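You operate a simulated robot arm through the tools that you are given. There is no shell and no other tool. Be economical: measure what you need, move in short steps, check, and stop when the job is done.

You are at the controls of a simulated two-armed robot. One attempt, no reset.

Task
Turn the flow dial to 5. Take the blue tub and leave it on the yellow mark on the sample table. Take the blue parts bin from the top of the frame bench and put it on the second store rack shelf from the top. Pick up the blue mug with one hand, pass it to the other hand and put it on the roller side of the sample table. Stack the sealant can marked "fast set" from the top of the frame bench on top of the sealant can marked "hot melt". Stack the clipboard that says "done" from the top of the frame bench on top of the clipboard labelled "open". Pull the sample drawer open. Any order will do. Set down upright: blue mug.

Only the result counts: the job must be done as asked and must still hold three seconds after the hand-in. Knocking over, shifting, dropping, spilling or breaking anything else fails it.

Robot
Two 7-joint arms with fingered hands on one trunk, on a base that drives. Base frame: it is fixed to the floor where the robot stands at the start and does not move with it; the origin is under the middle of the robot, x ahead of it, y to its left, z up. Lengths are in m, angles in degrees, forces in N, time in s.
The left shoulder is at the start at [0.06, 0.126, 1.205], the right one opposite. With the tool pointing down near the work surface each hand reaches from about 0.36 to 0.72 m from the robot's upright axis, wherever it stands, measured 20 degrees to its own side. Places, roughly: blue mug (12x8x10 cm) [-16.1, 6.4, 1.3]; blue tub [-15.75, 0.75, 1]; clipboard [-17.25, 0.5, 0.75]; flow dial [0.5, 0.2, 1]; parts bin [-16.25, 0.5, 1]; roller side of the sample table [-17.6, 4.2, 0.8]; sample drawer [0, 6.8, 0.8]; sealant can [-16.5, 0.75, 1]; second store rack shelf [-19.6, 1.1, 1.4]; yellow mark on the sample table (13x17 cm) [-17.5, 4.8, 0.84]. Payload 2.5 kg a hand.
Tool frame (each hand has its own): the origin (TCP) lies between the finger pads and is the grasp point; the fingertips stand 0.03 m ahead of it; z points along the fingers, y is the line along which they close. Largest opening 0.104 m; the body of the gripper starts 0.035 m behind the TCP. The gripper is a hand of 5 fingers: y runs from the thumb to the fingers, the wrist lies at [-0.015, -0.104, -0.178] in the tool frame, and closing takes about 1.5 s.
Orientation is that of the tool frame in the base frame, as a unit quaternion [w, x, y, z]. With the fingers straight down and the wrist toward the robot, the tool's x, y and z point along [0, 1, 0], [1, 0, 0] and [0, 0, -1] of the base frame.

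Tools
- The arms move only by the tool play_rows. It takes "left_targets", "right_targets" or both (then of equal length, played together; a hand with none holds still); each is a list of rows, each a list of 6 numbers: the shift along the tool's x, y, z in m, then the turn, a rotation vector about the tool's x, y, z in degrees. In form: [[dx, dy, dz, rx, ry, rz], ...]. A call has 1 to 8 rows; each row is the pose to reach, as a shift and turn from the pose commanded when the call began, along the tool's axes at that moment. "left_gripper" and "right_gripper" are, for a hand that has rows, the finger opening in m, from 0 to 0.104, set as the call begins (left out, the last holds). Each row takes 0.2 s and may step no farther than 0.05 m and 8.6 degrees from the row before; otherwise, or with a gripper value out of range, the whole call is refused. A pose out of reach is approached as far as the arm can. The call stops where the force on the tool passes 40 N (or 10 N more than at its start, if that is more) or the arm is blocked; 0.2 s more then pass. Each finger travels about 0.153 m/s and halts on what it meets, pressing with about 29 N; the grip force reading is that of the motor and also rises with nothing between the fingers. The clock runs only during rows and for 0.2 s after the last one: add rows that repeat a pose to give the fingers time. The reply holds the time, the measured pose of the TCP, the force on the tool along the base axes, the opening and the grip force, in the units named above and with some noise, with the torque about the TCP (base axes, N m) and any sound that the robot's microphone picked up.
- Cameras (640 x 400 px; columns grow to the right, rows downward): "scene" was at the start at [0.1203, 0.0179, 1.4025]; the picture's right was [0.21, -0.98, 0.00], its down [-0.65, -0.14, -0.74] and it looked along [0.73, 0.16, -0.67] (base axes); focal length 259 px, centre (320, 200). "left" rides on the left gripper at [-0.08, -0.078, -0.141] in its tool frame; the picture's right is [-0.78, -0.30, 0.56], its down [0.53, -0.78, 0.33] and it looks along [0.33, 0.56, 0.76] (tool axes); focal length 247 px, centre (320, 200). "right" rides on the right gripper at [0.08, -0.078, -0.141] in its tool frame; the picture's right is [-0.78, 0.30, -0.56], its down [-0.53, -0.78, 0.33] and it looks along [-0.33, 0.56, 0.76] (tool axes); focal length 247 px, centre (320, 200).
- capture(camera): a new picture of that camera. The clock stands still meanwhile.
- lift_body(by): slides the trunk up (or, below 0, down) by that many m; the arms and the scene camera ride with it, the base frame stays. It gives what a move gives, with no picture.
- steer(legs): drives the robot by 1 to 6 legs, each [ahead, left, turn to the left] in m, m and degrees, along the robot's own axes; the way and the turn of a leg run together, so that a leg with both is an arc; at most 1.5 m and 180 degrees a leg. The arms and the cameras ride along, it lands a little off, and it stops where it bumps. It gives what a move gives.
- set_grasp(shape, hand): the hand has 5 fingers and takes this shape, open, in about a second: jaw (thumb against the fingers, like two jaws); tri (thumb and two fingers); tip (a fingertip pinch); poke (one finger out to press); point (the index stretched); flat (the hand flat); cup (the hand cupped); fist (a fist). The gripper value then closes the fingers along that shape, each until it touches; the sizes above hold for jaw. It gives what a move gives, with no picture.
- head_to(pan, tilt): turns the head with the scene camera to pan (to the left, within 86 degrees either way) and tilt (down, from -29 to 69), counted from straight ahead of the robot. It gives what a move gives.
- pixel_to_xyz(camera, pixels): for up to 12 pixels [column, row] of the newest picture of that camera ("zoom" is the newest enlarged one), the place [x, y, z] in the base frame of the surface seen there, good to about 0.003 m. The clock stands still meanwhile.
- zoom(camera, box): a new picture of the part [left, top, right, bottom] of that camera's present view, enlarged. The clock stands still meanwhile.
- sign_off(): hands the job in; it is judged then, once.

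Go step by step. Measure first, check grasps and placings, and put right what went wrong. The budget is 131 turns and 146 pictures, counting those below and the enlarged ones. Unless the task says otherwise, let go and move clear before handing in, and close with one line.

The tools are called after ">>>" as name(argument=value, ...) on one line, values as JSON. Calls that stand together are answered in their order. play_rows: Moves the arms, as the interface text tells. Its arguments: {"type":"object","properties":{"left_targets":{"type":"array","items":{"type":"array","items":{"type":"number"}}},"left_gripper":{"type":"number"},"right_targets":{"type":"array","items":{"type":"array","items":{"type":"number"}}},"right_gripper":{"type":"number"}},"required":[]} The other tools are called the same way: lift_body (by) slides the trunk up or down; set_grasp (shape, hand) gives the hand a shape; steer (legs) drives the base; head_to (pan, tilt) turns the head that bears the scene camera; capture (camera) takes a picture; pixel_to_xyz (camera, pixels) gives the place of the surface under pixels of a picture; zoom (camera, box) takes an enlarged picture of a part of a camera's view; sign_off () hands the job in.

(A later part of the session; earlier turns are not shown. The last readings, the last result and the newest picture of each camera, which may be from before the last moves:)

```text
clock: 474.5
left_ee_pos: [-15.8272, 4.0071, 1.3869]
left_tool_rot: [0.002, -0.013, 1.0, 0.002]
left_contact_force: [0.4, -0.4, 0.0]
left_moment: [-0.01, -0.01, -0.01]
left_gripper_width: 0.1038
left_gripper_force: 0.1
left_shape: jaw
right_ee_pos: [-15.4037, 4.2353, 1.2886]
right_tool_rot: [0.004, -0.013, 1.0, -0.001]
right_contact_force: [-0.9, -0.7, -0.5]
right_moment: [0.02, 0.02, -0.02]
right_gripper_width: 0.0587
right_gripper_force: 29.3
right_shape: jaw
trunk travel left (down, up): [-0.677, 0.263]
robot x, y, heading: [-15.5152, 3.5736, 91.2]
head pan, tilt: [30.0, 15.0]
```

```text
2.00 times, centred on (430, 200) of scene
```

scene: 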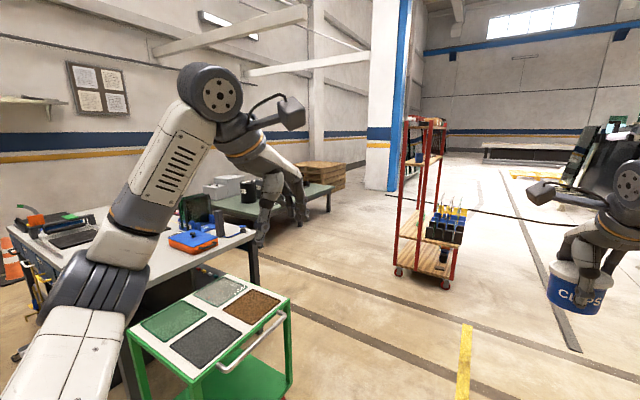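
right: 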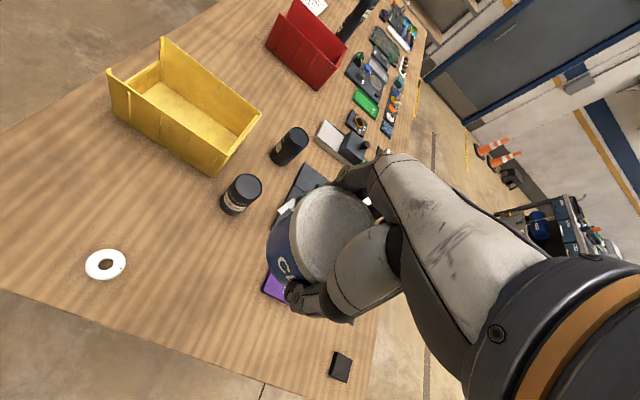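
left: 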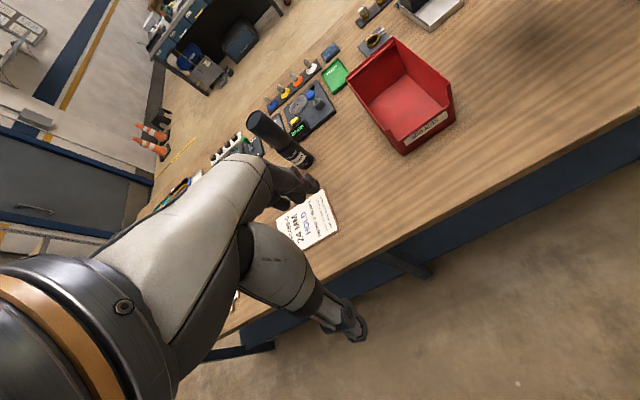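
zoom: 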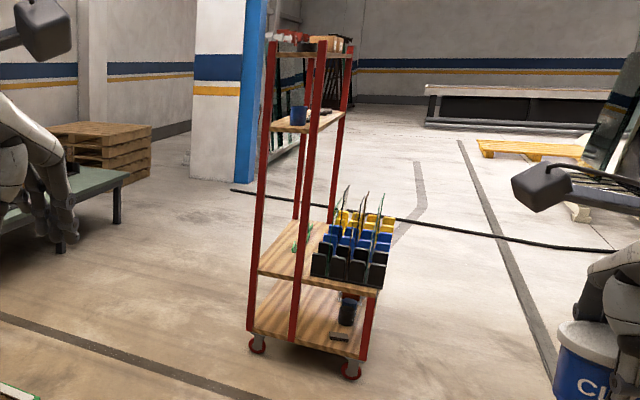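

The trolley occupies x -16.2…-15.65, y≥6.2, with the mug on its shelf at z≈1.22. The table's back edge is y≈4.9. I'll drive behind the table.

>>> steer(legs=[[1.25, 0, 0], [0, 0, 89], [0, -0.55, 0], [1.2, 0, 0], [0.5, 0, 0], [0, 0, 90]])

>>> head_to(pan=0, tilt=50)

>>> capture(camera="scene")

```text
clock: 499.4
left_ee_pos: [-16.9565, 4.938, 1.3882]
left_tool_rot: [0.001, 1.0, -0.013, -0.001]
left_contact_force: [0.1, 0.0, 0.2]
left_moment: [0.02, 0.0, -0.04]
left_gripper_width: 0.1038
left_gripper_force: 0.1
left_shape: jaw
right_ee_pos: [-17.3924, 4.7307, 1.2878]
right_tool_rot: [0.0, 1.0, -0.014, -0.005]
right_contact_force: [0.7, 0.7, -0.8]
right_moment: [0.03, -0.04, 0.03]
right_gripper_width: 0.058
right_gripper_force: 29.2
right_shape: jaw
trunk travel left (down, up): [-0.677, 0.263]
robot x, y, heading: [-17.2463, 5.3854, -91.7]
head pan, tilt: [30.0, 15.0]
```

```text
clock: 500.4
left_ee_pos: [-16.9569, 4.9384, 1.387]
left_tool_rot: [0.002, 1.0, -0.013, -0.001]
left_contact_force: [-0.1, -0.2, -0.5]
left_moment: [-0.05, 0.01, 0.0]
left_gripper_width: 0.1038
left_gripper_force: 0.1
left_shape: jaw
right_ee_pos: [-17.3926, 4.7324, 1.2869]
right_tool_rot: [-0.001, 1.0, -0.014, -0.004]
right_contact_force: [-0.7, 0.0, -1.2]
right_moment: [0.01, 0.0, -0.03]
right_gripper_width: 0.0584
right_gripper_force: 29.0
right_shape: jaw
trunk travel left (down, up): [-0.677, 0.263]
robot x, y, heading: [-17.2466, 5.3864, -91.5]
head pan, tilt: [0.0, 50.0]
```

```text
27 pictures are left
```

scene: 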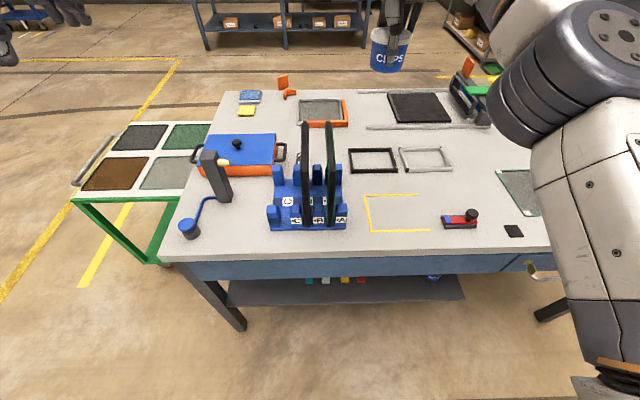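

The yellow outline is at (365–430, 195–233). I'll measure it and the far items.

>>> pixel_to_xyz(camera="scene", pixels=[[367, 197], [372, 232], [430, 230], [415, 195], [398, 214], [460, 222], [420, 170], [340, 225], [420, 108], [420, 130]])

>>> zoom(camera="scene", box=[260, 60, 540, 240])

```text
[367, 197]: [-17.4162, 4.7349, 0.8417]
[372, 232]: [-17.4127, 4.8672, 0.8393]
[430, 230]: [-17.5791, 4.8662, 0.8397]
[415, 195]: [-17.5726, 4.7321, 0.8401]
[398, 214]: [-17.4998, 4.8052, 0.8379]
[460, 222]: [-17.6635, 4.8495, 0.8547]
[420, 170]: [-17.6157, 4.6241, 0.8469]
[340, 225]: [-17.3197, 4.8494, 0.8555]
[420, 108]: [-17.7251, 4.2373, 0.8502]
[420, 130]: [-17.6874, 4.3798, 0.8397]
```

```text
2.22 times, centred on (400, 150) of scene
```

zoom: 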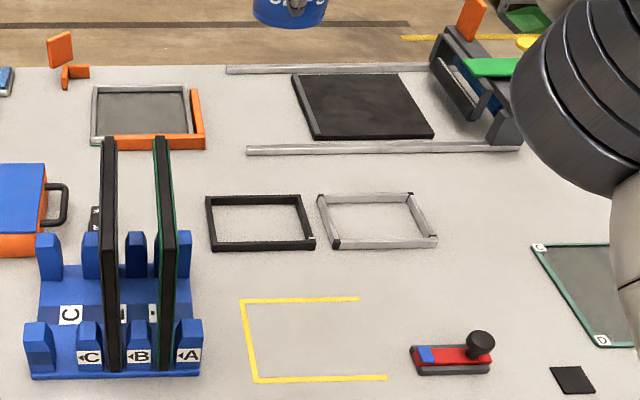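

The mark is centred at (-17.497, 4.80), z 0.84. I'll move the base to bring the tub over it and lower.

>>> steer(legs=[[-0.065, -0.106, 0]])

>>> lift_body(by=-0.36)

>>> capture(camera="scene")

```text
clock: 501.6
left_ee_pos: [-17.0617, 5.0069, 1.3881]
left_tool_rot: [0.001, 1.0, -0.012, -0.002]
left_contact_force: [0.0, 0.4, 1.3]
left_moment: [-0.01, -0.04, -0.03]
left_gripper_width: 0.1041
left_gripper_force: 0.0
left_shape: jaw
right_ee_pos: [-17.4978, 4.8, 1.2868]
right_tool_rot: [-0.001, 1.0, -0.012, -0.004]
right_contact_force: [0.5, 0.4, -2.0]
right_moment: [-0.01, -0.01, -0.02]
right_gripper_width: 0.0581
right_gripper_force: 29.1
right_shape: jaw
trunk travel left (down, up): [-0.677, 0.263]
robot x, y, heading: [-17.3499, 5.4583, -91.5]
head pan, tilt: [0.0, 50.0]
```

```text
clock: 505.1
left_ee_pos: [-17.0623, 5.0064, 1.0282]
left_tool_rot: [0.001, 1.0, -0.012, -0.001]
left_contact_force: [-0.3, -0.6, 0.3]
left_moment: [0.01, 0.0, -0.02]
left_gripper_width: 0.1039
left_gripper_force: 0.0
left_shape: jaw
right_ee_pos: [-17.4969, 4.8002, 0.9264]
right_tool_rot: [-0.001, 1.0, -0.013, -0.004]
right_contact_force: [0.1, -0.4, -1.6]
right_moment: [-0.02, -0.01, 0.04]
right_gripper_width: 0.0581
right_gripper_force: 29.1
right_shape: jaw
trunk travel left (down, up): [-0.317, 0.623]
robot x, y, heading: [-17.3547, 5.4487, -91.5]
head pan, tilt: [0.0, 50.0]
```

```text
25 pictures are left
```

scene: 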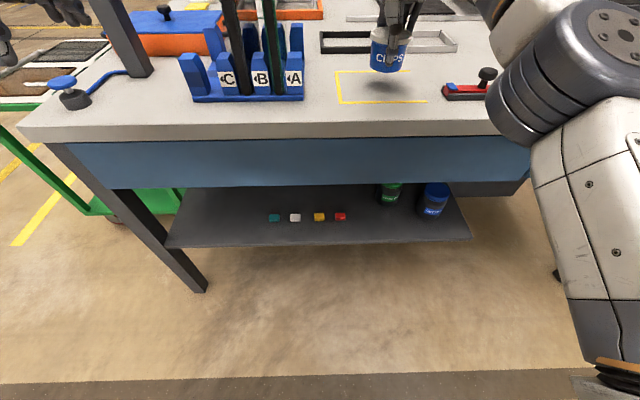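

>>> lift_body(by=-0.034)

>>> play_rows(right_targets=[[0, 0, 0.002, 0, 0, 0], [0, 0, 0.004, 0, 0, 0], [0, 0, 0.006, 0, 0, 0]])

```text
clock: 505.9
left_ee_pos: [-17.0615, 5.0071, 0.9935]
left_tool_rot: [0.001, 1.0, -0.011, -0.001]
left_contact_force: [0.4, -0.5, -0.1]
left_moment: [0.0, -0.01, -0.01]
left_gripper_width: 0.1037
left_gripper_force: 0.1
left_shape: jaw
right_ee_pos: [-17.4961, 4.8003, 0.8944]
right_tool_rot: [0.0, 1.0, -0.013, -0.004]
right_contact_force: [0.2, 0.0, -2.0]
right_moment: [-0.01, 0.04, -0.01]
right_gripper_width: 0.0581
right_gripper_force: 29.1
right_shape: jaw
trunk travel left (down, up): [-0.283, 0.657]
robot x, y, heading: [-17.353, 5.4521, -91.8]
head pan, tilt: [0.0, 50.0]
```

```text
clock: 506.7
left_ee_pos: [-17.0605, 5.0065, 0.995]
left_tool_rot: [0.001, 1.0, -0.012, -0.001]
left_contact_force: [-1.6, 0.7, 0.0]
left_moment: [0.01, 0.03, -0.01]
left_gripper_width: 0.1037
left_gripper_force: 0.2
left_shape: jaw
right_ee_pos: [-17.4967, 4.7999, 0.8881]
right_tool_rot: [0.0, 1.0, -0.014, -0.005]
right_contact_force: [-0.3, 0.3, -0.8]
right_moment: [-0.01, 0.05, -0.02]
right_gripper_width: 0.0582
right_gripper_force: 29.1
right_shape: jaw
trunk travel left (down, up): [-0.283, 0.657]
robot x, y, heading: [-17.3487, 5.4564, -91.6]
head pan, tilt: [0.0, 50.0]
```

>>> play_rows(right_targets=[[0, 0, 0.0015, 0, 0, 0], [0, 0, 0.003, 0, 0, 0]])

>>> play_rows(right_targets=[[0, 0, 0, 0, 0, 0], [0, 0, 0, 0, 0, 0], [0, 0, 0, 0, 0, 0], [0, 0, 0, 0, 0, 0]], right_gripper=0.095)

>>> lift_body(by=0.35)

>>> capture(camera="scene")

```text
clock: 507.3
left_ee_pos: [-17.0617, 5.0065, 0.994]
left_tool_rot: [0.001, 1.0, -0.012, 0.0]
left_contact_force: [0.6, 0.4, 0.7]
left_moment: [0.01, 0.03, 0.02]
left_gripper_width: 0.1042
left_gripper_force: 0.0
left_shape: jaw
right_ee_pos: [-17.4964, 4.8005, 0.8864]
right_tool_rot: [0.001, 1.0, -0.013, -0.004]
right_contact_force: [0.8, -0.4, 5.3]
right_moment: [-0.26, 0.11, 0.01]
right_gripper_width: 0.058
right_gripper_force: 28.7
right_shape: jaw
trunk travel left (down, up): [-0.283, 0.657]
robot x, y, heading: [-17.3514, 5.4559, -91.6]
head pan, tilt: [0.0, 50.0]
```

```text
clock: 508.3
left_ee_pos: [-17.061, 5.0058, 0.9942]
left_tool_rot: [0.0, 1.0, -0.012, -0.001]
left_contact_force: [0.0, -0.7, 0.5]
left_moment: [0.01, -0.01, 0.03]
left_gripper_width: 0.1038
left_gripper_force: 0.1
left_shape: jaw
right_ee_pos: [-17.4968, 4.7995, 0.8843]
right_tool_rot: [-0.002, 1.0, -0.012, -0.004]
right_contact_force: [0.7, -0.3, 0.9]
right_moment: [-0.02, -0.02, 0.01]
right_gripper_width: 0.0945
right_gripper_force: 0.1
right_shape: jaw
trunk travel left (down, up): [-0.283, 0.657]
robot x, y, heading: [-17.3492, 5.4512, -91.8]
head pan, tilt: [0.0, 50.0]
```

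```text
clock: 511.7
left_ee_pos: [-17.0617, 5.0068, 1.3443]
left_tool_rot: [0.001, 1.0, -0.012, -0.001]
left_contact_force: [-0.6, 0.4, 0.2]
left_moment: [-0.03, 0.0, -0.05]
left_gripper_width: 0.104
left_gripper_force: 0.0
left_shape: jaw
right_ee_pos: [-17.4973, 4.8012, 1.2346]
right_tool_rot: [-0.001, 1.0, -0.014, -0.004]
right_contact_force: [-0.7, -0.5, 0.8]
right_moment: [0.03, 0.02, -0.02]
right_gripper_width: 0.0948
right_gripper_force: 0.0
right_shape: jaw
trunk travel left (down, up): [-0.633, 0.307]
robot x, y, heading: [-17.3504, 5.4535, -91.7]
head pan, tilt: [0.0, 50.0]
```

```text
24 pictures are left
```

scene: 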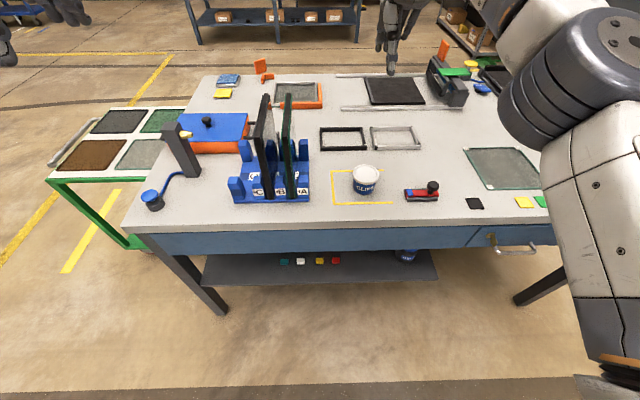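

The tub stands on the mark. For the mug, I'll measure the free space on the roller side, between the orange frame and the rails near (335,92).

>>> pixel_to_xyz(camera="scene", pixels=[[322, 82], [323, 108], [340, 76], [343, 108], [332, 92], [333, 115], [365, 78], [345, 92], [372, 103], [277, 110], [430, 118]])

>>> steer(legs=[[-0.35, 0, 0], [0, 0, 90]])

>>> head_to(pan=30, tilt=15)

>>> capture(camera="scene")

```text
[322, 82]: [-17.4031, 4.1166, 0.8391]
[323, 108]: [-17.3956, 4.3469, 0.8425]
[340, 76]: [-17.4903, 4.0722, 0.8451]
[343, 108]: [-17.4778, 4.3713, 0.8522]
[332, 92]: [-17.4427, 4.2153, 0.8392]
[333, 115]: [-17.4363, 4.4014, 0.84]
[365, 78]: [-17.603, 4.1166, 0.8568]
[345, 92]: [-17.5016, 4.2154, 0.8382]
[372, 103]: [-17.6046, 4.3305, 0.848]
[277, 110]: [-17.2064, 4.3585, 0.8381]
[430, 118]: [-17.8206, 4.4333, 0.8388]
```

```text
clock: 517.8
left_ee_pos: [-16.8946, 6.092, 1.3431]
left_tool_rot: [0.002, 0.711, 0.704, 0.001]
left_contact_force: [-0.5, 0.3, 0.1]
left_moment: [0.0, -0.02, 0.0]
left_gripper_width: 0.104
left_gripper_force: 0.1
left_shape: jaw
right_ee_pos: [-16.6834, 5.6593, 1.2363]
right_tool_rot: [0.002, 0.711, 0.703, -0.004]
right_contact_force: [-0.1, 0.0, 0.5]
right_moment: [-0.03, 0.0, -0.01]
right_gripper_width: 0.0949
right_gripper_force: 0.1
right_shape: jaw
trunk travel left (down, up): [-0.633, 0.307]
robot x, y, heading: [-17.3361, 5.7973, -1.0]
head pan, tilt: [0.0, 50.0]
```

```text
clock: 518.9
left_ee_pos: [-16.8948, 6.0928, 1.3427]
left_tool_rot: [0.001, 0.711, 0.703, 0.001]
left_contact_force: [1.1, 0.0, -0.1]
left_moment: [-0.02, -0.02, 0.0]
left_gripper_width: 0.1039
left_gripper_force: 0.0
left_shape: jaw
right_ee_pos: [-16.6824, 5.6605, 1.2344]
right_tool_rot: [0.003, 0.712, 0.702, -0.004]
right_contact_force: [0.0, -0.4, -1.2]
right_moment: [0.06, 0.02, 0.01]
right_gripper_width: 0.0948
right_gripper_force: 0.0
right_shape: jaw
trunk travel left (down, up): [-0.633, 0.307]
robot x, y, heading: [-17.337, 5.7991, -0.8]
head pan, tilt: [30.0, 15.0]
```

```text
23 pictures are left
```

scene: 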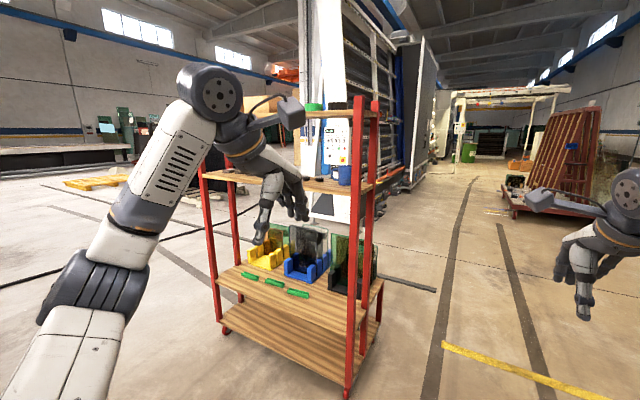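

The mug is at (344,175) on the trolley shelf. A free table area lies between the rails around (-17.50, 4.22). I'll zoom on the mug.

>>> zoom(camera="scene", box=[290, 80, 400, 220])

>>> pixel_to_xyz(camera="scene", pixels=[[344, 167], [344, 183], [339, 175], [349, 175], [320, 185], [372, 186], [340, 110], [378, 110], [355, 150], [365, 185], [345, 190], [200, 178]])

```text
2.86 times, centred on (345, 150) of scene
```

zoom: 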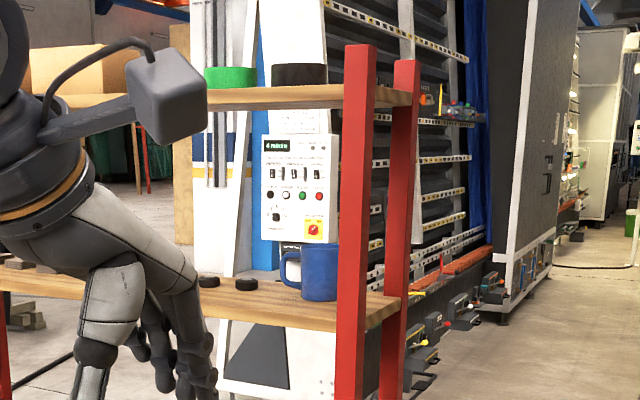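

```text
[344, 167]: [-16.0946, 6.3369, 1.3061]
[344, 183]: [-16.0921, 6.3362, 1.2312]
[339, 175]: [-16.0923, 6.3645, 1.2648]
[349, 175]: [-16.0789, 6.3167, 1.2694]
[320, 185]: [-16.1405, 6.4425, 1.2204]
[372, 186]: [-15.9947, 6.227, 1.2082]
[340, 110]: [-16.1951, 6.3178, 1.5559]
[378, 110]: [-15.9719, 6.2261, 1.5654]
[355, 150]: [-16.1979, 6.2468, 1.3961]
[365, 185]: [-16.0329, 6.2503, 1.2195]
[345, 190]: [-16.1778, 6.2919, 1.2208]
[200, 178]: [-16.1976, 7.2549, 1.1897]
```

The mug's body is at about (-16.057, 6.352) and its handle points roughly +y. The shelf is z 1.22 with only about 0.31 m of headroom. I'll pinch the near rim with the left hand in "tri", pitched 20°, coming in at heading about -20°. First I'll move to a standoff.

>>> set_grasp(shape="tri", hand="left")

>>> steer(legs=[[0.4, 0.6, 0], [0.0, 0, -19]])

>>> play_rows(left_targets=[[-0.01, 0.03, 0, -4, 0, 0], [-0.02, 0.06, 0, -8, 0, 0], [-0.035, 0.09, -0.005, -12, 0, 0], [-0.05, 0.12, -0.01, -16, 0, 0], [-0.07, 0.15, -0.015, -20, 0, 0]])

>>> head_to(pan=15, tilt=25)

>>> capture(camera="left")

>>> capture(camera="scene")

```text
clock: 519.8
left_ee_pos: [-16.8943, 6.0939, 1.3431]
left_tool_rot: [0.002, 0.711, 0.703, 0.001]
left_contact_force: [-0.4, -0.1, -0.8]
left_moment: [-0.01, -0.03, 0.0]
left_gripper_width: 0.1039
left_gripper_force: 0.0
left_shape: tri
right_ee_pos: [-16.6825, 5.66, 1.2347]
right_tool_rot: [0.003, 0.711, 0.703, -0.004]
right_contact_force: [-1.0, 0.2, 0.4]
right_moment: [0.03, 0.01, -0.03]
right_gripper_width: 0.0949
right_gripper_force: 0.1
right_shape: jaw
trunk travel left (down, up): [-0.633, 0.307]
robot x, y, heading: [-17.3406, 5.7987, -0.9]
head pan, tilt: [30.0, 15.0]
```

```text
clock: 524.7
left_ee_pos: [-16.3984, 6.4865, 1.3444]
left_tool_rot: [0.001, 0.825, 0.566, 0.0]
left_contact_force: [-0.2, 0.1, 0.4]
left_moment: [-0.02, 0.01, -0.01]
left_gripper_width: 0.1039
left_gripper_force: 0.0
left_shape: tri
right_ee_pos: [-16.3521, 6.0075, 1.2354]
right_tool_rot: [0.002, 0.825, 0.565, -0.005]
right_contact_force: [1.0, 0.6, -0.1]
right_moment: [0.0, 0.03, -0.02]
right_gripper_width: 0.0947
right_gripper_force: 0.0
right_shape: jaw
trunk travel left (down, up): [-0.633, 0.307]
robot x, y, heading: [-16.9191, 6.3659, -21.4]
head pan, tilt: [30.0, 15.0]
```

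```text
clock: 525.9
left_ee_pos: [-16.2794, 6.3631, 1.3572]
left_tool_rot: [0.145, 0.811, 0.558, 0.099]
left_contact_force: [-0.1, 0.5, -0.5]
left_moment: [-0.02, 0.0, -0.04]
left_gripper_width: 0.1038
left_gripper_force: 0.0
left_shape: tri
right_ee_pos: [-16.3517, 6.0059, 1.2335]
right_tool_rot: [0.001, 0.825, 0.565, -0.004]
right_contact_force: [0.2, 0.0, 0.1]
right_moment: [0.03, 0.0, 0.03]
right_gripper_width: 0.0947
right_gripper_force: 0.2
right_shape: jaw
trunk travel left (down, up): [-0.633, 0.307]
robot x, y, heading: [-16.9181, 6.3644, -21.3]
head pan, tilt: [30.0, 15.0]
```

```text
clock: 526.6
left_ee_pos: [-16.2821, 6.3649, 1.3582]
left_tool_rot: [0.144, 0.812, 0.557, 0.097]
left_contact_force: [0.4, 0.6, -0.4]
left_moment: [0.02, 0.0, 0.0]
left_gripper_width: 0.1039
left_gripper_force: 0.1
left_shape: tri
right_ee_pos: [-16.3523, 6.0065, 1.2348]
right_tool_rot: [0.002, 0.825, 0.565, -0.004]
right_contact_force: [-0.1, 1.0, -1.3]
right_moment: [-0.02, 0.0, 0.0]
right_gripper_width: 0.0948
right_gripper_force: 0.0
right_shape: jaw
trunk travel left (down, up): [-0.633, 0.307]
robot x, y, heading: [-16.9194, 6.3657, -21.5]
head pan, tilt: [15.0, 25.0]
```

```text
21 pictures are left
```

left: 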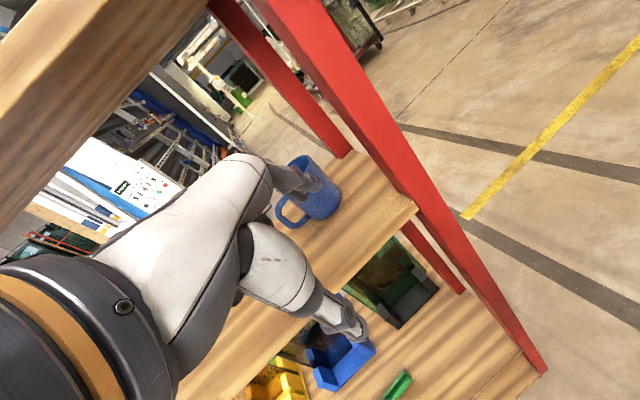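

```text
20 pictures are left
```

scene: 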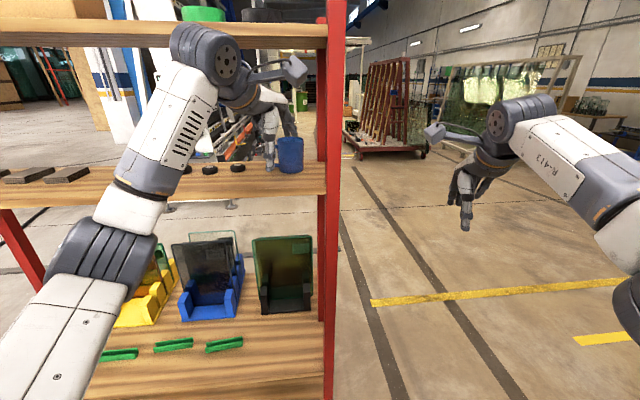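

>>> pixel_to_xyz(camera="scene", pixels=[[281, 140], [302, 141], [291, 137], [291, 143], [291, 170], [335, 160], [291, 195], [230, 95]])

>>> pixel_to_xyz(camera="left", pixels=[[293, 163], [325, 205], [310, 205], [287, 203], [338, 198], [284, 220]])

>>> zoom(camera="left", box=[240, 120, 400, 240])

```text
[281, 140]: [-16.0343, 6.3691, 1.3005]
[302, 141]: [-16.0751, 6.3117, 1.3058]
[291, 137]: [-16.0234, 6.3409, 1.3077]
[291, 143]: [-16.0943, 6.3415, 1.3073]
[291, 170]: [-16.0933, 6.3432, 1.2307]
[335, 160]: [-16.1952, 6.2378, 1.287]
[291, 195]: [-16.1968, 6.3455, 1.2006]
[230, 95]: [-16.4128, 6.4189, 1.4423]
```

```text
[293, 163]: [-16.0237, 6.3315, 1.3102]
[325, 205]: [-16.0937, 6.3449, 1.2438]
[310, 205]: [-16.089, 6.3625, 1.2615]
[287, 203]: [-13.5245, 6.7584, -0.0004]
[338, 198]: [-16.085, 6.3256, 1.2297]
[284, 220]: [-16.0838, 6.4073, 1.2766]
```

```text
3.33 times, centred on (320, 180) of left
```

zoom: 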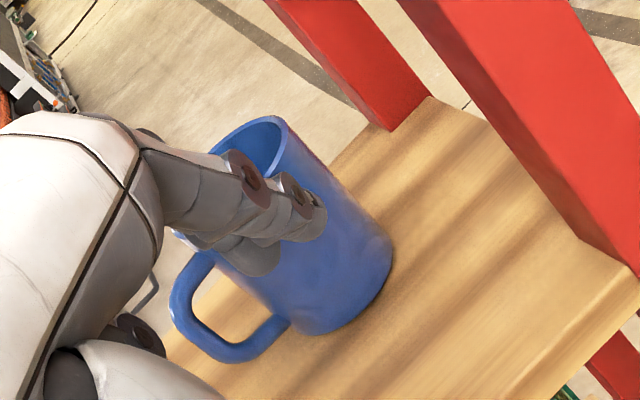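

The mug's centre is (-16.058, 6.341), radius 0.036, rim z 1.308. My fingertips are at about 1.33, above the rim. I'll set the opening to 0.05 and move in over the near wall.

>>> play_rows(left_targets=[[0, 0, 0, 0, 0, 0], [0, 0, 0, 0, 0, 0]], left_gripper=0.05)

>>> steer(legs=[[0.178, 0.058, 0]])

>>> zoom(camera="left", box=[240, 120, 400, 240])

>>> capture(camera="scene")

```text
clock: 527.2
left_ee_pos: [-16.281, 6.3655, 1.3572]
left_tool_rot: [0.144, 0.812, 0.558, 0.098]
left_contact_force: [0.2, 0.1, 0.4]
left_moment: [0.01, -0.01, -0.01]
left_gripper_width: 0.0506
left_gripper_force: 0.2
left_shape: tri
right_ee_pos: [-16.352, 6.0069, 1.2351]
right_tool_rot: [0.001, 0.825, 0.565, -0.004]
right_contact_force: [-0.1, -0.9, -0.4]
right_moment: [-0.03, -0.01, -0.01]
right_gripper_width: 0.0948
right_gripper_force: 0.0
right_shape: jaw
trunk travel left (down, up): [-0.633, 0.307]
robot x, y, heading: [-16.9168, 6.3677, -21.6]
head pan, tilt: [15.0, 25.0]
```

```text
clock: 528.8
left_ee_pos: [-16.0944, 6.3529, 1.357]
left_tool_rot: [0.144, 0.812, 0.557, 0.098]
left_contact_force: [0.0, 0.3, 0.2]
left_moment: [-0.02, 0.02, -0.01]
left_gripper_width: 0.0505
left_gripper_force: 0.0
left_shape: tri
right_ee_pos: [-16.1655, 5.9957, 1.234]
right_tool_rot: [0.001, 0.826, 0.564, -0.004]
right_contact_force: [0.1, 0.2, -0.2]
right_moment: [-0.01, 0.03, 0.01]
right_gripper_width: 0.0946
right_gripper_force: 0.1
right_shape: jaw
trunk travel left (down, up): [-0.633, 0.307]
robot x, y, heading: [-16.7311, 6.3563, -21.3]
head pan, tilt: [15.0, 25.0]
```

```text
3.33 times, centred on (320, 180) of left
```

zoom: 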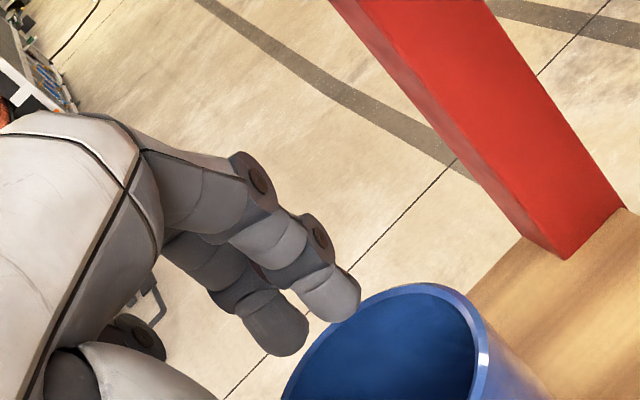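

```text
17 pictures are left
```

scene: 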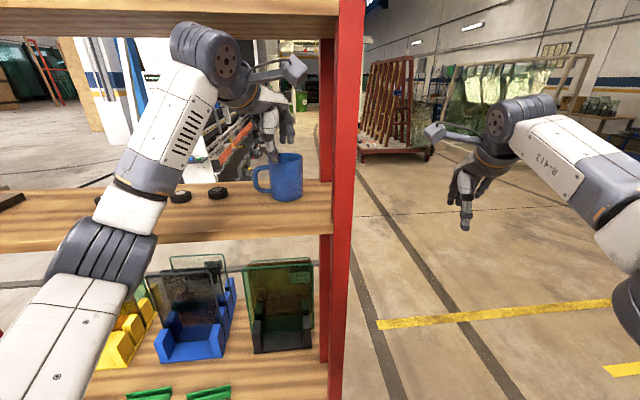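

The projections agree: the fingers are over the opening and the thumb outside the near wall. I'll lower 0.046 and pinch.

>>> lift_body(by=-0.046)

>>> play_rows(left_targets=[[0, 0, 0, 0, 0, 0], [0, 0, 0, 0, 0, 0], [0, 0, 0, 0, 0, 0], [0, 0, 0, 0, 0, 0], [0, 0, 0, 0, 0, 0], [0, 0, 0, 0, 0, 0]], left_gripper=0.0)

>>> zoom(camera="left", box=[240, 120, 400, 280])

```text
clock: 529.6
left_ee_pos: [-16.0955, 6.3539, 1.3115]
left_tool_rot: [0.145, 0.812, 0.557, 0.098]
left_contact_force: [-0.8, 0.4, 0.2]
left_moment: [0.02, 0.02, -0.02]
left_gripper_width: 0.0503
left_gripper_force: 0.1
left_shape: tri
right_ee_pos: [-16.1664, 5.9947, 1.1889]
right_tool_rot: [0.001, 0.825, 0.565, -0.004]
right_contact_force: [-0.6, 0.0, -0.3]
right_moment: [0.01, -0.01, -0.02]
right_gripper_width: 0.0946
right_gripper_force: 0.0
right_shape: jaw
trunk travel left (down, up): [-0.587, 0.353]
robot x, y, heading: [-16.7314, 6.3553, -21.2]
head pan, tilt: [15.0, 25.0]
```

```text
clock: 531.0
left_ee_pos: [-16.0955, 6.3525, 1.3112]
left_tool_rot: [0.144, 0.813, 0.556, 0.097]
left_contact_force: [-1.0, 0.2, -0.6]
left_moment: [0.03, 0.1, 0.0]
left_gripper_width: 0.0001
left_gripper_force: 28.9
left_shape: tri
right_ee_pos: [-16.1658, 5.9964, 1.19]
right_tool_rot: [0.001, 0.825, 0.565, -0.004]
right_contact_force: [0.5, -0.1, 0.4]
right_moment: [-0.03, -0.01, 0.0]
right_gripper_width: 0.0949
right_gripper_force: 0.1
right_shape: jaw
trunk travel left (down, up): [-0.587, 0.353]
robot x, y, heading: [-16.7268, 6.3543, -21.3]
head pan, tilt: [15.0, 25.0]
```

```text
2.50 times, centred on (320, 200) of left
```

zoom: 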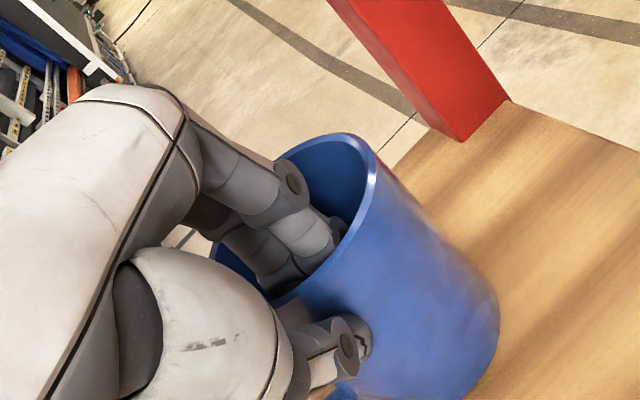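

Two fingers are inside and the thumb outside, pinched at 29 N. I'll lift 3 cm and back straight out.

>>> lift_body(by=0.03)

>>> steer(legs=[[-0.45, 0, 0]])

>>> capture(camera="scene")

```text
clock: 531.8
left_ee_pos: [-16.0945, 6.3538, 1.3413]
left_tool_rot: [0.144, 0.812, 0.556, 0.099]
left_contact_force: [0.6, -0.5, -2.1]
left_moment: [0.04, 0.11, 0.0]
left_gripper_width: 0.0006
left_gripper_force: 28.5
left_shape: tri
right_ee_pos: [-16.1662, 5.9945, 1.2195]
right_tool_rot: [0.002, 0.825, 0.565, -0.005]
right_contact_force: [1.1, 0.6, -0.3]
right_moment: [0.0, 0.01, 0.02]
right_gripper_width: 0.0948
right_gripper_force: 0.1
right_shape: jaw
trunk travel left (down, up): [-0.617, 0.323]
robot x, y, heading: [-16.73, 6.3562, -21.3]
head pan, tilt: [15.0, 25.0]
```

```text
clock: 534.5
left_ee_pos: [-16.5102, 6.5156, 1.3424]
left_tool_rot: [0.144, 0.811, 0.558, 0.098]
left_contact_force: [-0.3, -0.3, -3.7]
left_moment: [0.04, 0.12, 0.01]
left_gripper_width: 0.0004
left_gripper_force: 29.1
left_shape: tri
right_ee_pos: [-16.5809, 6.1592, 1.2193]
right_tool_rot: [0.001, 0.825, 0.566, -0.004]
right_contact_force: [-0.8, 0.1, -0.7]
right_moment: [0.0, -0.02, -0.02]
right_gripper_width: 0.0947
right_gripper_force: 0.2
right_shape: jaw
trunk travel left (down, up): [-0.617, 0.323]
robot x, y, heading: [-17.1468, 6.5193, -21.3]
head pan, tilt: [15.0, 25.0]
```

```text
15 pictures are left
```

scene: 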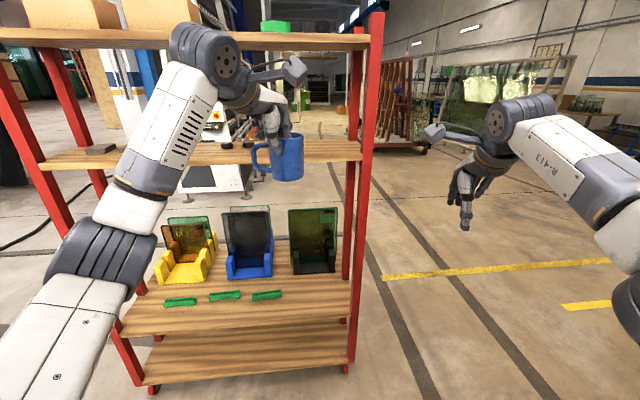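

The mug is held upright (3.7 N). Next is the handover. I'll bring the mug to the centre and lower with the left hand, then shape the right hand to "tri", yaw it outward and raise it beside the mug.

>>> set_grasp(shape="tri", hand="right")

>>> play_rows(left_targets=[[-0.03, -0.028, 0.009, 0, 0, 0], [-0.06, -0.055, 0.018, 0, 0, 0], [-0.09, -0.083, 0.027, 0, 0, 0], [-0.12, -0.11, 0.035, 0, 0, 0], [-0.15, -0.138, 0.044, 0, 0, 0], [-0.17, -0.156, 0.05, 0, 0, 0], [-0.17, -0.156, 0.05, 0, 0, 0], [-0.17, -0.156, 0.05, 0, 0, 0]], right_targets=[[-0.02, -0.025, -0.01, 0, 0, -8], [-0.04, -0.05, -0.02, 0, 0, -16], [-0.06, -0.075, -0.03, 0, 0, -24], [-0.08, -0.1, -0.04, 0, 0, -32], [-0.09, -0.12, -0.05, 0, 0, -40], [-0.1, -0.14, -0.06, 0, 0, -48], [-0.1, -0.15, -0.07, 0, 0, -56], [-0.1, -0.155, -0.08, 0, 0, -64]], right_gripper=0.05)

>>> play_rows(right_targets=[[0, 0, 0, 0, 0, -8], [0, 0, 0, 0, 0, -16], [0, 0, 0, 0, 0, -24], [0, 0, 0, 0, 0, -32], [0, 0, 0, 0, 0, -36]])

>>> head_to(pan=0, tilt=40)

>>> capture(camera="scene")

```text
clock: 535.4
left_ee_pos: [-16.51, 6.5165, 1.3409]
left_tool_rot: [0.144, 0.811, 0.558, 0.099]
left_contact_force: [-0.1, -0.3, -2.3]
left_moment: [0.03, 0.12, -0.01]
left_gripper_width: 0.0006
left_gripper_force: 28.8
left_shape: tri
right_ee_pos: [-16.5805, 6.1577, 1.2182]
right_tool_rot: [0.001, 0.825, 0.565, -0.004]
right_contact_force: [0.1, 0.2, 0.6]
right_moment: [-0.03, 0.0, -0.01]
right_gripper_width: 0.104
right_gripper_force: 0.1
right_shape: tri
trunk travel left (down, up): [-0.617, 0.323]
robot x, y, heading: [-17.1454, 6.5164, -21.3]
head pan, tilt: [15.0, 25.0]
```

```text
clock: 537.2
left_ee_pos: [-16.6918, 6.407, 1.2433]
left_tool_rot: [0.146, 0.811, 0.558, 0.097]
left_contact_force: [-0.3, 1.1, -2.8]
left_moment: [-0.01, 0.11, 0.0]
left_gripper_width: 0.0003
left_gripper_force: 29.3
left_shape: tri
right_ee_pos: [-16.8604, 6.2736, 1.2879]
right_tool_rot: [0.0, 0.401, 0.916, -0.006]
right_contact_force: [-0.3, 1.6, 0.8]
right_moment: [-0.04, 0.0, -0.02]
right_gripper_width: 0.0499
right_gripper_force: 0.2
right_shape: tri
right hand out of reach, approached as far as the arm can: row 3, 4, 5, 6, 7, 8
trunk travel left (down, up): [-0.617, 0.323]
robot x, y, heading: [-17.1423, 6.521, -21.4]
head pan, tilt: [15.0, 25.0]
```

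```text
clock: 538.4
left_ee_pos: [-16.6914, 6.4049, 1.2431]
left_tool_rot: [0.144, 0.811, 0.558, 0.099]
left_contact_force: [-0.1, -0.5, -3.4]
left_moment: [0.01, 0.09, -0.02]
left_gripper_width: 0.0004
left_gripper_force: 29.0
left_shape: tri
right_ee_pos: [-16.9435, 6.3599, 1.2842]
right_tool_rot: [-0.002, 0.097, 0.995, -0.004]
right_contact_force: [0.2, -0.4, 0.4]
right_moment: [0.0, 0.03, -0.02]
right_gripper_width: 0.05
right_gripper_force: 0.0
right_shape: tri
right hand out of reach, approached as far as the arm can: row 1, 2, 3, 4, 5
trunk travel left (down, up): [-0.617, 0.323]
robot x, y, heading: [-17.1492, 6.5204, -21.3]
head pan, tilt: [15.0, 25.0]
```

```text
clock: 539.2
left_ee_pos: [-16.6899, 6.4039, 1.2435]
left_tool_rot: [0.144, 0.812, 0.557, 0.098]
left_contact_force: [-0.1, -0.7, -2.6]
left_moment: [-0.02, 0.09, 0.01]
left_gripper_width: 0.0005
left_gripper_force: 29.0
left_shape: tri
right_ee_pos: [-16.9437, 6.3592, 1.2841]
right_tool_rot: [-0.002, 0.098, 0.995, -0.003]
right_contact_force: [0.1, 0.8, 0.8]
right_moment: [-0.02, 0.03, -0.01]
right_gripper_width: 0.05
right_gripper_force: 0.1
right_shape: tri
trunk travel left (down, up): [-0.617, 0.323]
robot x, y, heading: [-17.1466, 6.5184, -21.2]
head pan, tilt: [0.0, 40.0]
```

```text
14 pictures are left
```

scene: 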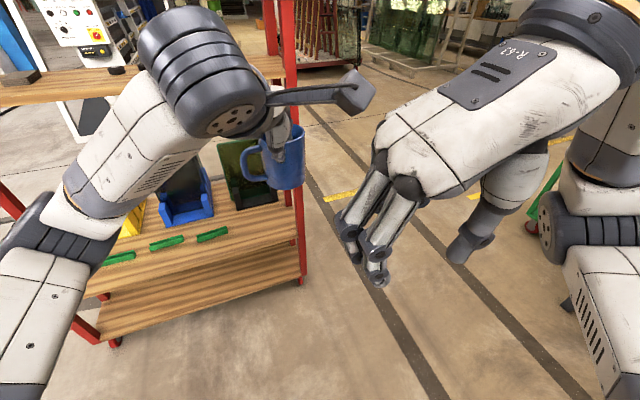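

The right hand is yawed 100° but close to the chest. I'll move it forward along the mug's right side at a safe lateral offset, adding 20° yaw to separate the brackets.

>>> play_rows(right_targets=[[-0.04, -0.018, 0, 0, 0, -3], [-0.08, -0.036, 0, 0, 0, -6], [-0.12, -0.054, 0, 0, 0, -9], [-0.16, -0.07, 0, 0, 0, -13], [-0.2, -0.088, 0, 0, 0, -17], [-0.24, -0.1, 0, 0, 0, -20], [-0.2555, -0.106, 0, 0, 0, -20]])

>>> capture(camera="scene")

>>> pixel_to_xyz(camera="scene", pixels=[[355, 88], [285, 185], [268, 145], [300, 145]])

```text
clock: 540.8
left_ee_pos: [-16.6912, 6.4044, 1.2437]
left_tool_rot: [0.144, 0.811, 0.558, 0.098]
left_contact_force: [-0.9, -0.1, -3.1]
left_moment: [-0.02, 0.08, -0.03]
left_gripper_width: 0.0004
left_gripper_force: 29.3
left_shape: tri
right_ee_pos: [-16.9844, 6.3972, 1.2875]
right_tool_rot: [-0.004, -0.078, 0.997, -0.004]
right_contact_force: [0.8, 0.7, 1.2]
right_moment: [0.02, 0.01, 0.01]
right_gripper_width: 0.0501
right_gripper_force: 0.0
right_shape: tri
right hand out of reach, approached as far as the arm can: row 1, 2, 3, 4, 5, 6, 7
trunk travel left (down, up): [-0.617, 0.323]
robot x, y, heading: [-17.1468, 6.5156, -21.3]
head pan, tilt: [0.0, 40.0]
```

```text
13 pictures are left
```

scene: 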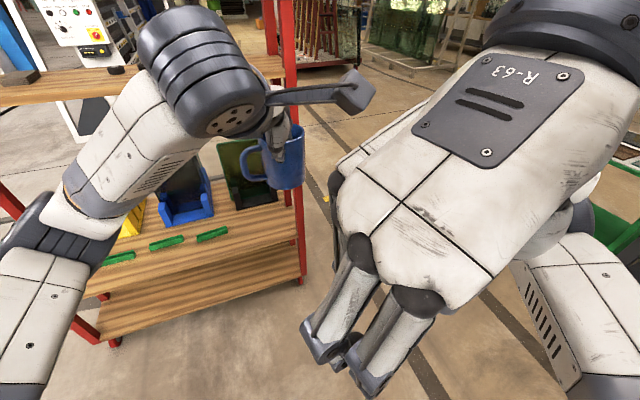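

```text
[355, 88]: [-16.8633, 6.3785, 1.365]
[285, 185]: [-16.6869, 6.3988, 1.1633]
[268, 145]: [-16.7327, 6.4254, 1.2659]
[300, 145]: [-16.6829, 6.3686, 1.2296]
```

With that yaw the arm can't extend. I'll change plan: undo the yaw and roll the hand 45°, so the fingers point down-left. The right hand then closes fore-aft around the lower mug body from the right, clear of the left thumb.

>>> play_rows(right_targets=[[0.002, -0.02, 0, 0, 0, 8], [0.004, -0.04, 0, 0, 0, 16], [0.006, -0.06, 0, 0, 0, 24], [0.007, -0.08, 0, 0, 0, 32], [0.007, -0.1, 0, 0, 0, 40], [0.007, -0.11, 0, 0, 0, 48], [0.007, -0.11, 0, 0, 0, 56], [0.007, -0.11, 0, 0, 0, 64]], right_gripper=0.104)

>>> play_rows(right_targets=[[0, 0, 0, 0, 0, 8], [0, 0, 0, 0, 0, 16], [0, 0, 0, 0, 0, 24], [0, 0, 0, 0, 0, 32], [0, 0, 0, 0, 0, 40], [0, 0, 0, 0, 0, 48], [0, 0, 0, 0, 0, 56]])

```text
clock: 542.6
left_ee_pos: [-16.6919, 6.403, 1.2428]
left_tool_rot: [0.144, 0.812, 0.558, 0.098]
left_contact_force: [-0.1, 0.3, -2.6]
left_moment: [0.01, 0.11, -0.02]
left_gripper_width: 0.0004
left_gripper_force: 28.8
left_shape: tri
right_ee_pos: [-16.9625, 6.2871, 1.2992]
right_tool_rot: [-0.001, 0.464, 0.886, -0.005]
right_contact_force: [1.3, 0.2, -0.4]
right_moment: [0.0, 0.02, -0.01]
right_gripper_width: 0.1036
right_gripper_force: 0.1
right_shape: tri
trunk travel left (down, up): [-0.617, 0.323]
robot x, y, heading: [-17.1463, 6.5193, -21.5]
head pan, tilt: [0.0, 40.0]
```

```text
clock: 544.2
left_ee_pos: [-16.6914, 6.4039, 1.2443]
left_tool_rot: [0.145, 0.811, 0.558, 0.098]
left_contact_force: [0.0, 1.0, -2.9]
left_moment: [0.0, 0.1, 0.03]
left_gripper_width: 0.0003
left_gripper_force: 29.0
left_shape: tri
right_ee_pos: [-16.9605, 6.2841, 1.3008]
right_tool_rot: [-0.001, 0.827, 0.562, -0.002]
right_contact_force: [-0.5, 0.3, 0.5]
right_moment: [-0.02, -0.03, -0.01]
right_gripper_width: 0.1035
right_gripper_force: 0.0
right_shape: tri
trunk travel left (down, up): [-0.617, 0.323]
robot x, y, heading: [-17.1446, 6.5199, -21.2]
head pan, tilt: [0.0, 40.0]
```

>>> play_rows(right_targets=[[-0.01, 0.03, 0.01, 0, 5.6, 0], [-0.02, 0.06, 0.02, 0, 11.2, 0], [-0.03, 0.09, 0.035, 0, 16.8, 0], [-0.03, 0.12, 0.05, 0, 22.4, 0], [-0.03, 0.15, 0.07, 0, 28, 0], [-0.03, 0.18, 0.09, 0, 33.6, 0], [-0.03, 0.21, 0.105, 0, 39.2, 0], [-0.03, 0.242, 0.12, 0, 45, 0]])

>>> capture(camera="scene")

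```text
clock: 546.0
left_ee_pos: [-16.6896, 6.4031, 1.2427]
left_tool_rot: [0.144, 0.812, 0.558, 0.098]
left_contact_force: [0.1, -0.3, -2.9]
left_moment: [0.02, 0.09, -0.02]
left_gripper_width: 0.0003
left_gripper_force: 28.9
left_shape: tri
right_ee_pos: [-16.7441, 6.1697, 1.1788]
right_tool_rot: [-0.215, 0.764, 0.522, 0.312]
right_contact_force: [-0.2, 0.0, 0.1]
right_moment: [0.01, 0.0, 0.02]
right_gripper_width: 0.1038
right_gripper_force: 0.2
right_shape: tri
trunk travel left (down, up): [-0.617, 0.323]
robot x, y, heading: [-17.1466, 6.5161, -21.3]
head pan, tilt: [0.0, 40.0]
```

```text
12 pictures are left
```

scene: 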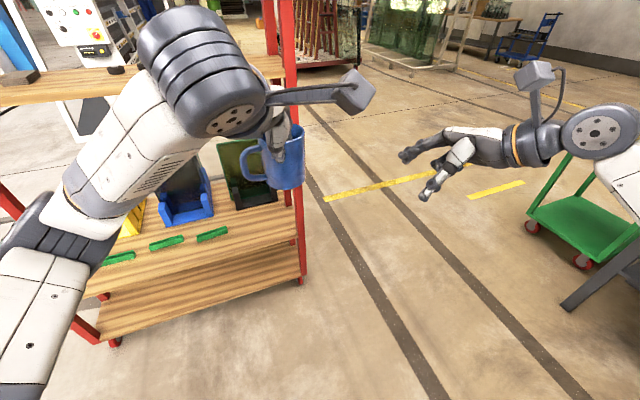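

The right hand is rolled 45° and beside the mug at its height (fwd 0.50). I'll slide it left with the fingers straddling the mug fore and aft, first part of the way.

>>> play_rows(right_targets=[[0.028, 0, 0.028, 0, 0, 0], [0.056, 0, 0.056, 0, 0, 0], [0.084, 0, 0.084, 0, 0, 0], [0.106, 0, 0.106, 0, 0, 0]])

>>> capture(camera="right")

>>> capture(camera="scene")

```text
clock: 547.0
left_ee_pos: [-16.6909, 6.4056, 1.2435]
left_tool_rot: [0.145, 0.811, 0.558, 0.099]
left_contact_force: [-0.2, 0.3, -2.4]
left_moment: [0.03, 0.11, 0.0]
left_gripper_width: 0.0002
left_gripper_force: 28.7
left_shape: tri
right_ee_pos: [-16.6897, 6.3107, 1.1783]
right_tool_rot: [-0.215, 0.763, 0.523, 0.312]
right_contact_force: [-0.7, 0.1, -0.3]
right_moment: [0.04, 0.01, -0.02]
right_gripper_width: 0.1037
right_gripper_force: 0.1
right_shape: tri
trunk travel left (down, up): [-0.617, 0.323]
robot x, y, heading: [-17.1483, 6.5174, -21.4]
head pan, tilt: [0.0, 40.0]
```

```text
11 pictures are left
```

right: 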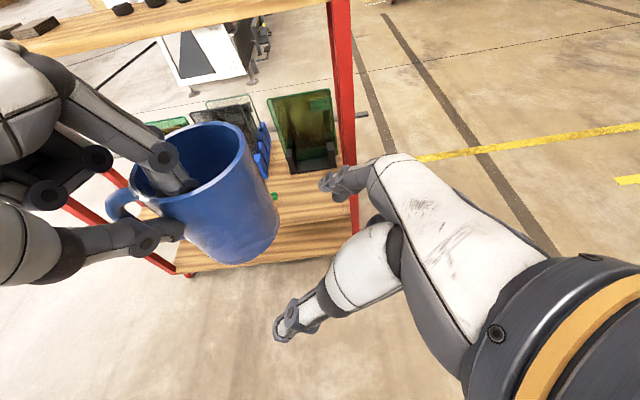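

```text
10 pictures are left
```

scene: 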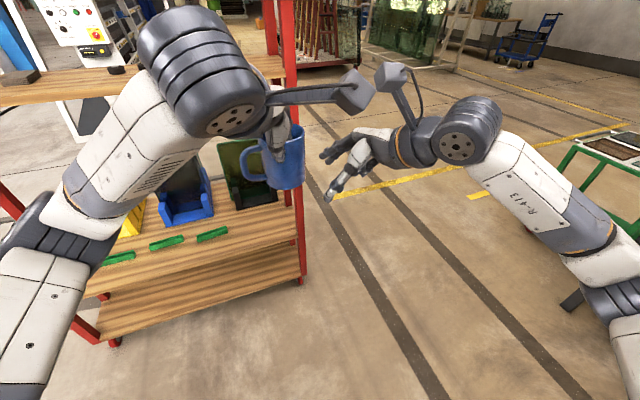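

>>> pixel_to_xyz(camera="scene", pixels=[[393, 72], [385, 65], [378, 82], [355, 85], [370, 100], [330, 95]])

>>> pixel_to_xyz(camera="right", pixels=[[232, 150], [225, 262], [250, 190], [275, 225], [200, 130], [240, 125]])

```text
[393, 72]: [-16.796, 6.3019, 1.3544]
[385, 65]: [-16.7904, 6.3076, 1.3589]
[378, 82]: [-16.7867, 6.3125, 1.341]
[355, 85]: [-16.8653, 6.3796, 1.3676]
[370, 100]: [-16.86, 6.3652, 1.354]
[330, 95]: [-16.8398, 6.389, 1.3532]
```

```text
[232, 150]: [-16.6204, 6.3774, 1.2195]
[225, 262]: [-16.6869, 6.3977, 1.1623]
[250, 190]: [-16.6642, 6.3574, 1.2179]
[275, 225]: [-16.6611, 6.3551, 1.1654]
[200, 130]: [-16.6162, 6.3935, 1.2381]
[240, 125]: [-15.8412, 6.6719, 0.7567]
```

The brackets keep about 4 cm between them, and the mug's right side is at left +0.0265. I'll slide in the last 7 cm and close.

>>> play_rows(right_targets=[[0.017, 0.002, 0.017, 0, 0, 0], [0.034, 0.002, 0.034, 0, 0, 0], [0.0505, 0.002, 0.0505, 0, 0, 0], [0.0505, 0.002, 0.0505, 0, 0, 0]])

>>> play_rows(right_targets=[[0, 0, 0, 0, 0, 0], [0, 0, 0, 0, 0, 0], [0, 0, 0, 0, 0, 0], [0, 0, 0, 0, 0, 0], [0, 0, 0, 0, 0, 0], [0, 0, 0, 0, 0, 0]], right_gripper=0.03)

>>> capture(camera="right")

```text
clock: 548.0
left_ee_pos: [-16.6899, 6.4041, 1.2445]
left_tool_rot: [0.145, 0.811, 0.558, 0.098]
left_contact_force: [-1.5, 0.3, -2.4]
left_moment: [0.05, 0.1, 0.05]
left_gripper_width: 0.0001
left_gripper_force: 28.8
left_shape: tri
right_ee_pos: [-16.6632, 6.3771, 1.1803]
right_tool_rot: [-0.214, 0.764, 0.523, 0.311]
right_contact_force: [0.3, -0.2, 0.6]
right_moment: [0.04, -0.07, 0.02]
right_gripper_width: 0.1038
right_gripper_force: 0.1
right_shape: tri
trunk travel left (down, up): [-0.617, 0.323]
robot x, y, heading: [-17.1479, 6.5197, -21.2]
head pan, tilt: [0.0, 40.0]
```

```text
clock: 549.4
left_ee_pos: [-16.6918, 6.4045, 1.244]
left_tool_rot: [0.144, 0.811, 0.558, 0.098]
left_contact_force: [-5.5, 1.4, 2.5]
left_moment: [0.05, 0.21, 0.01]
left_gripper_width: 0.0005
left_gripper_force: 28.6
left_shape: tri
right_ee_pos: [-16.6631, 6.3774, 1.1796]
right_tool_rot: [-0.214, 0.765, 0.522, 0.311]
right_contact_force: [5.3, -2.7, -2.6]
right_moment: [-0.09, 0.1, -0.09]
right_gripper_width: 0.0645
right_gripper_force: 29.1
right_shape: tri
trunk travel left (down, up): [-0.617, 0.323]
robot x, y, heading: [-17.146, 6.5153, -21.2]
head pan, tilt: [0.0, 40.0]
```

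```text
9 pictures are left
```

right: 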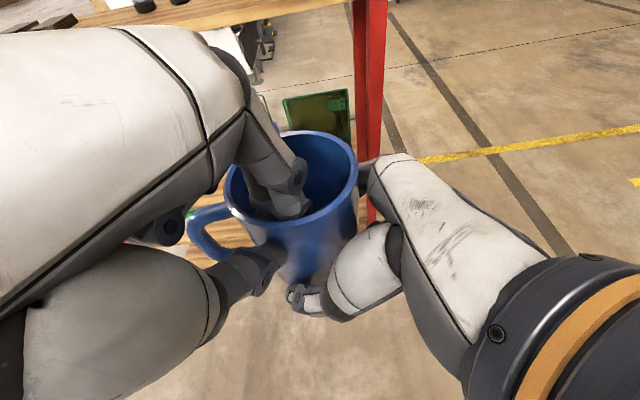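

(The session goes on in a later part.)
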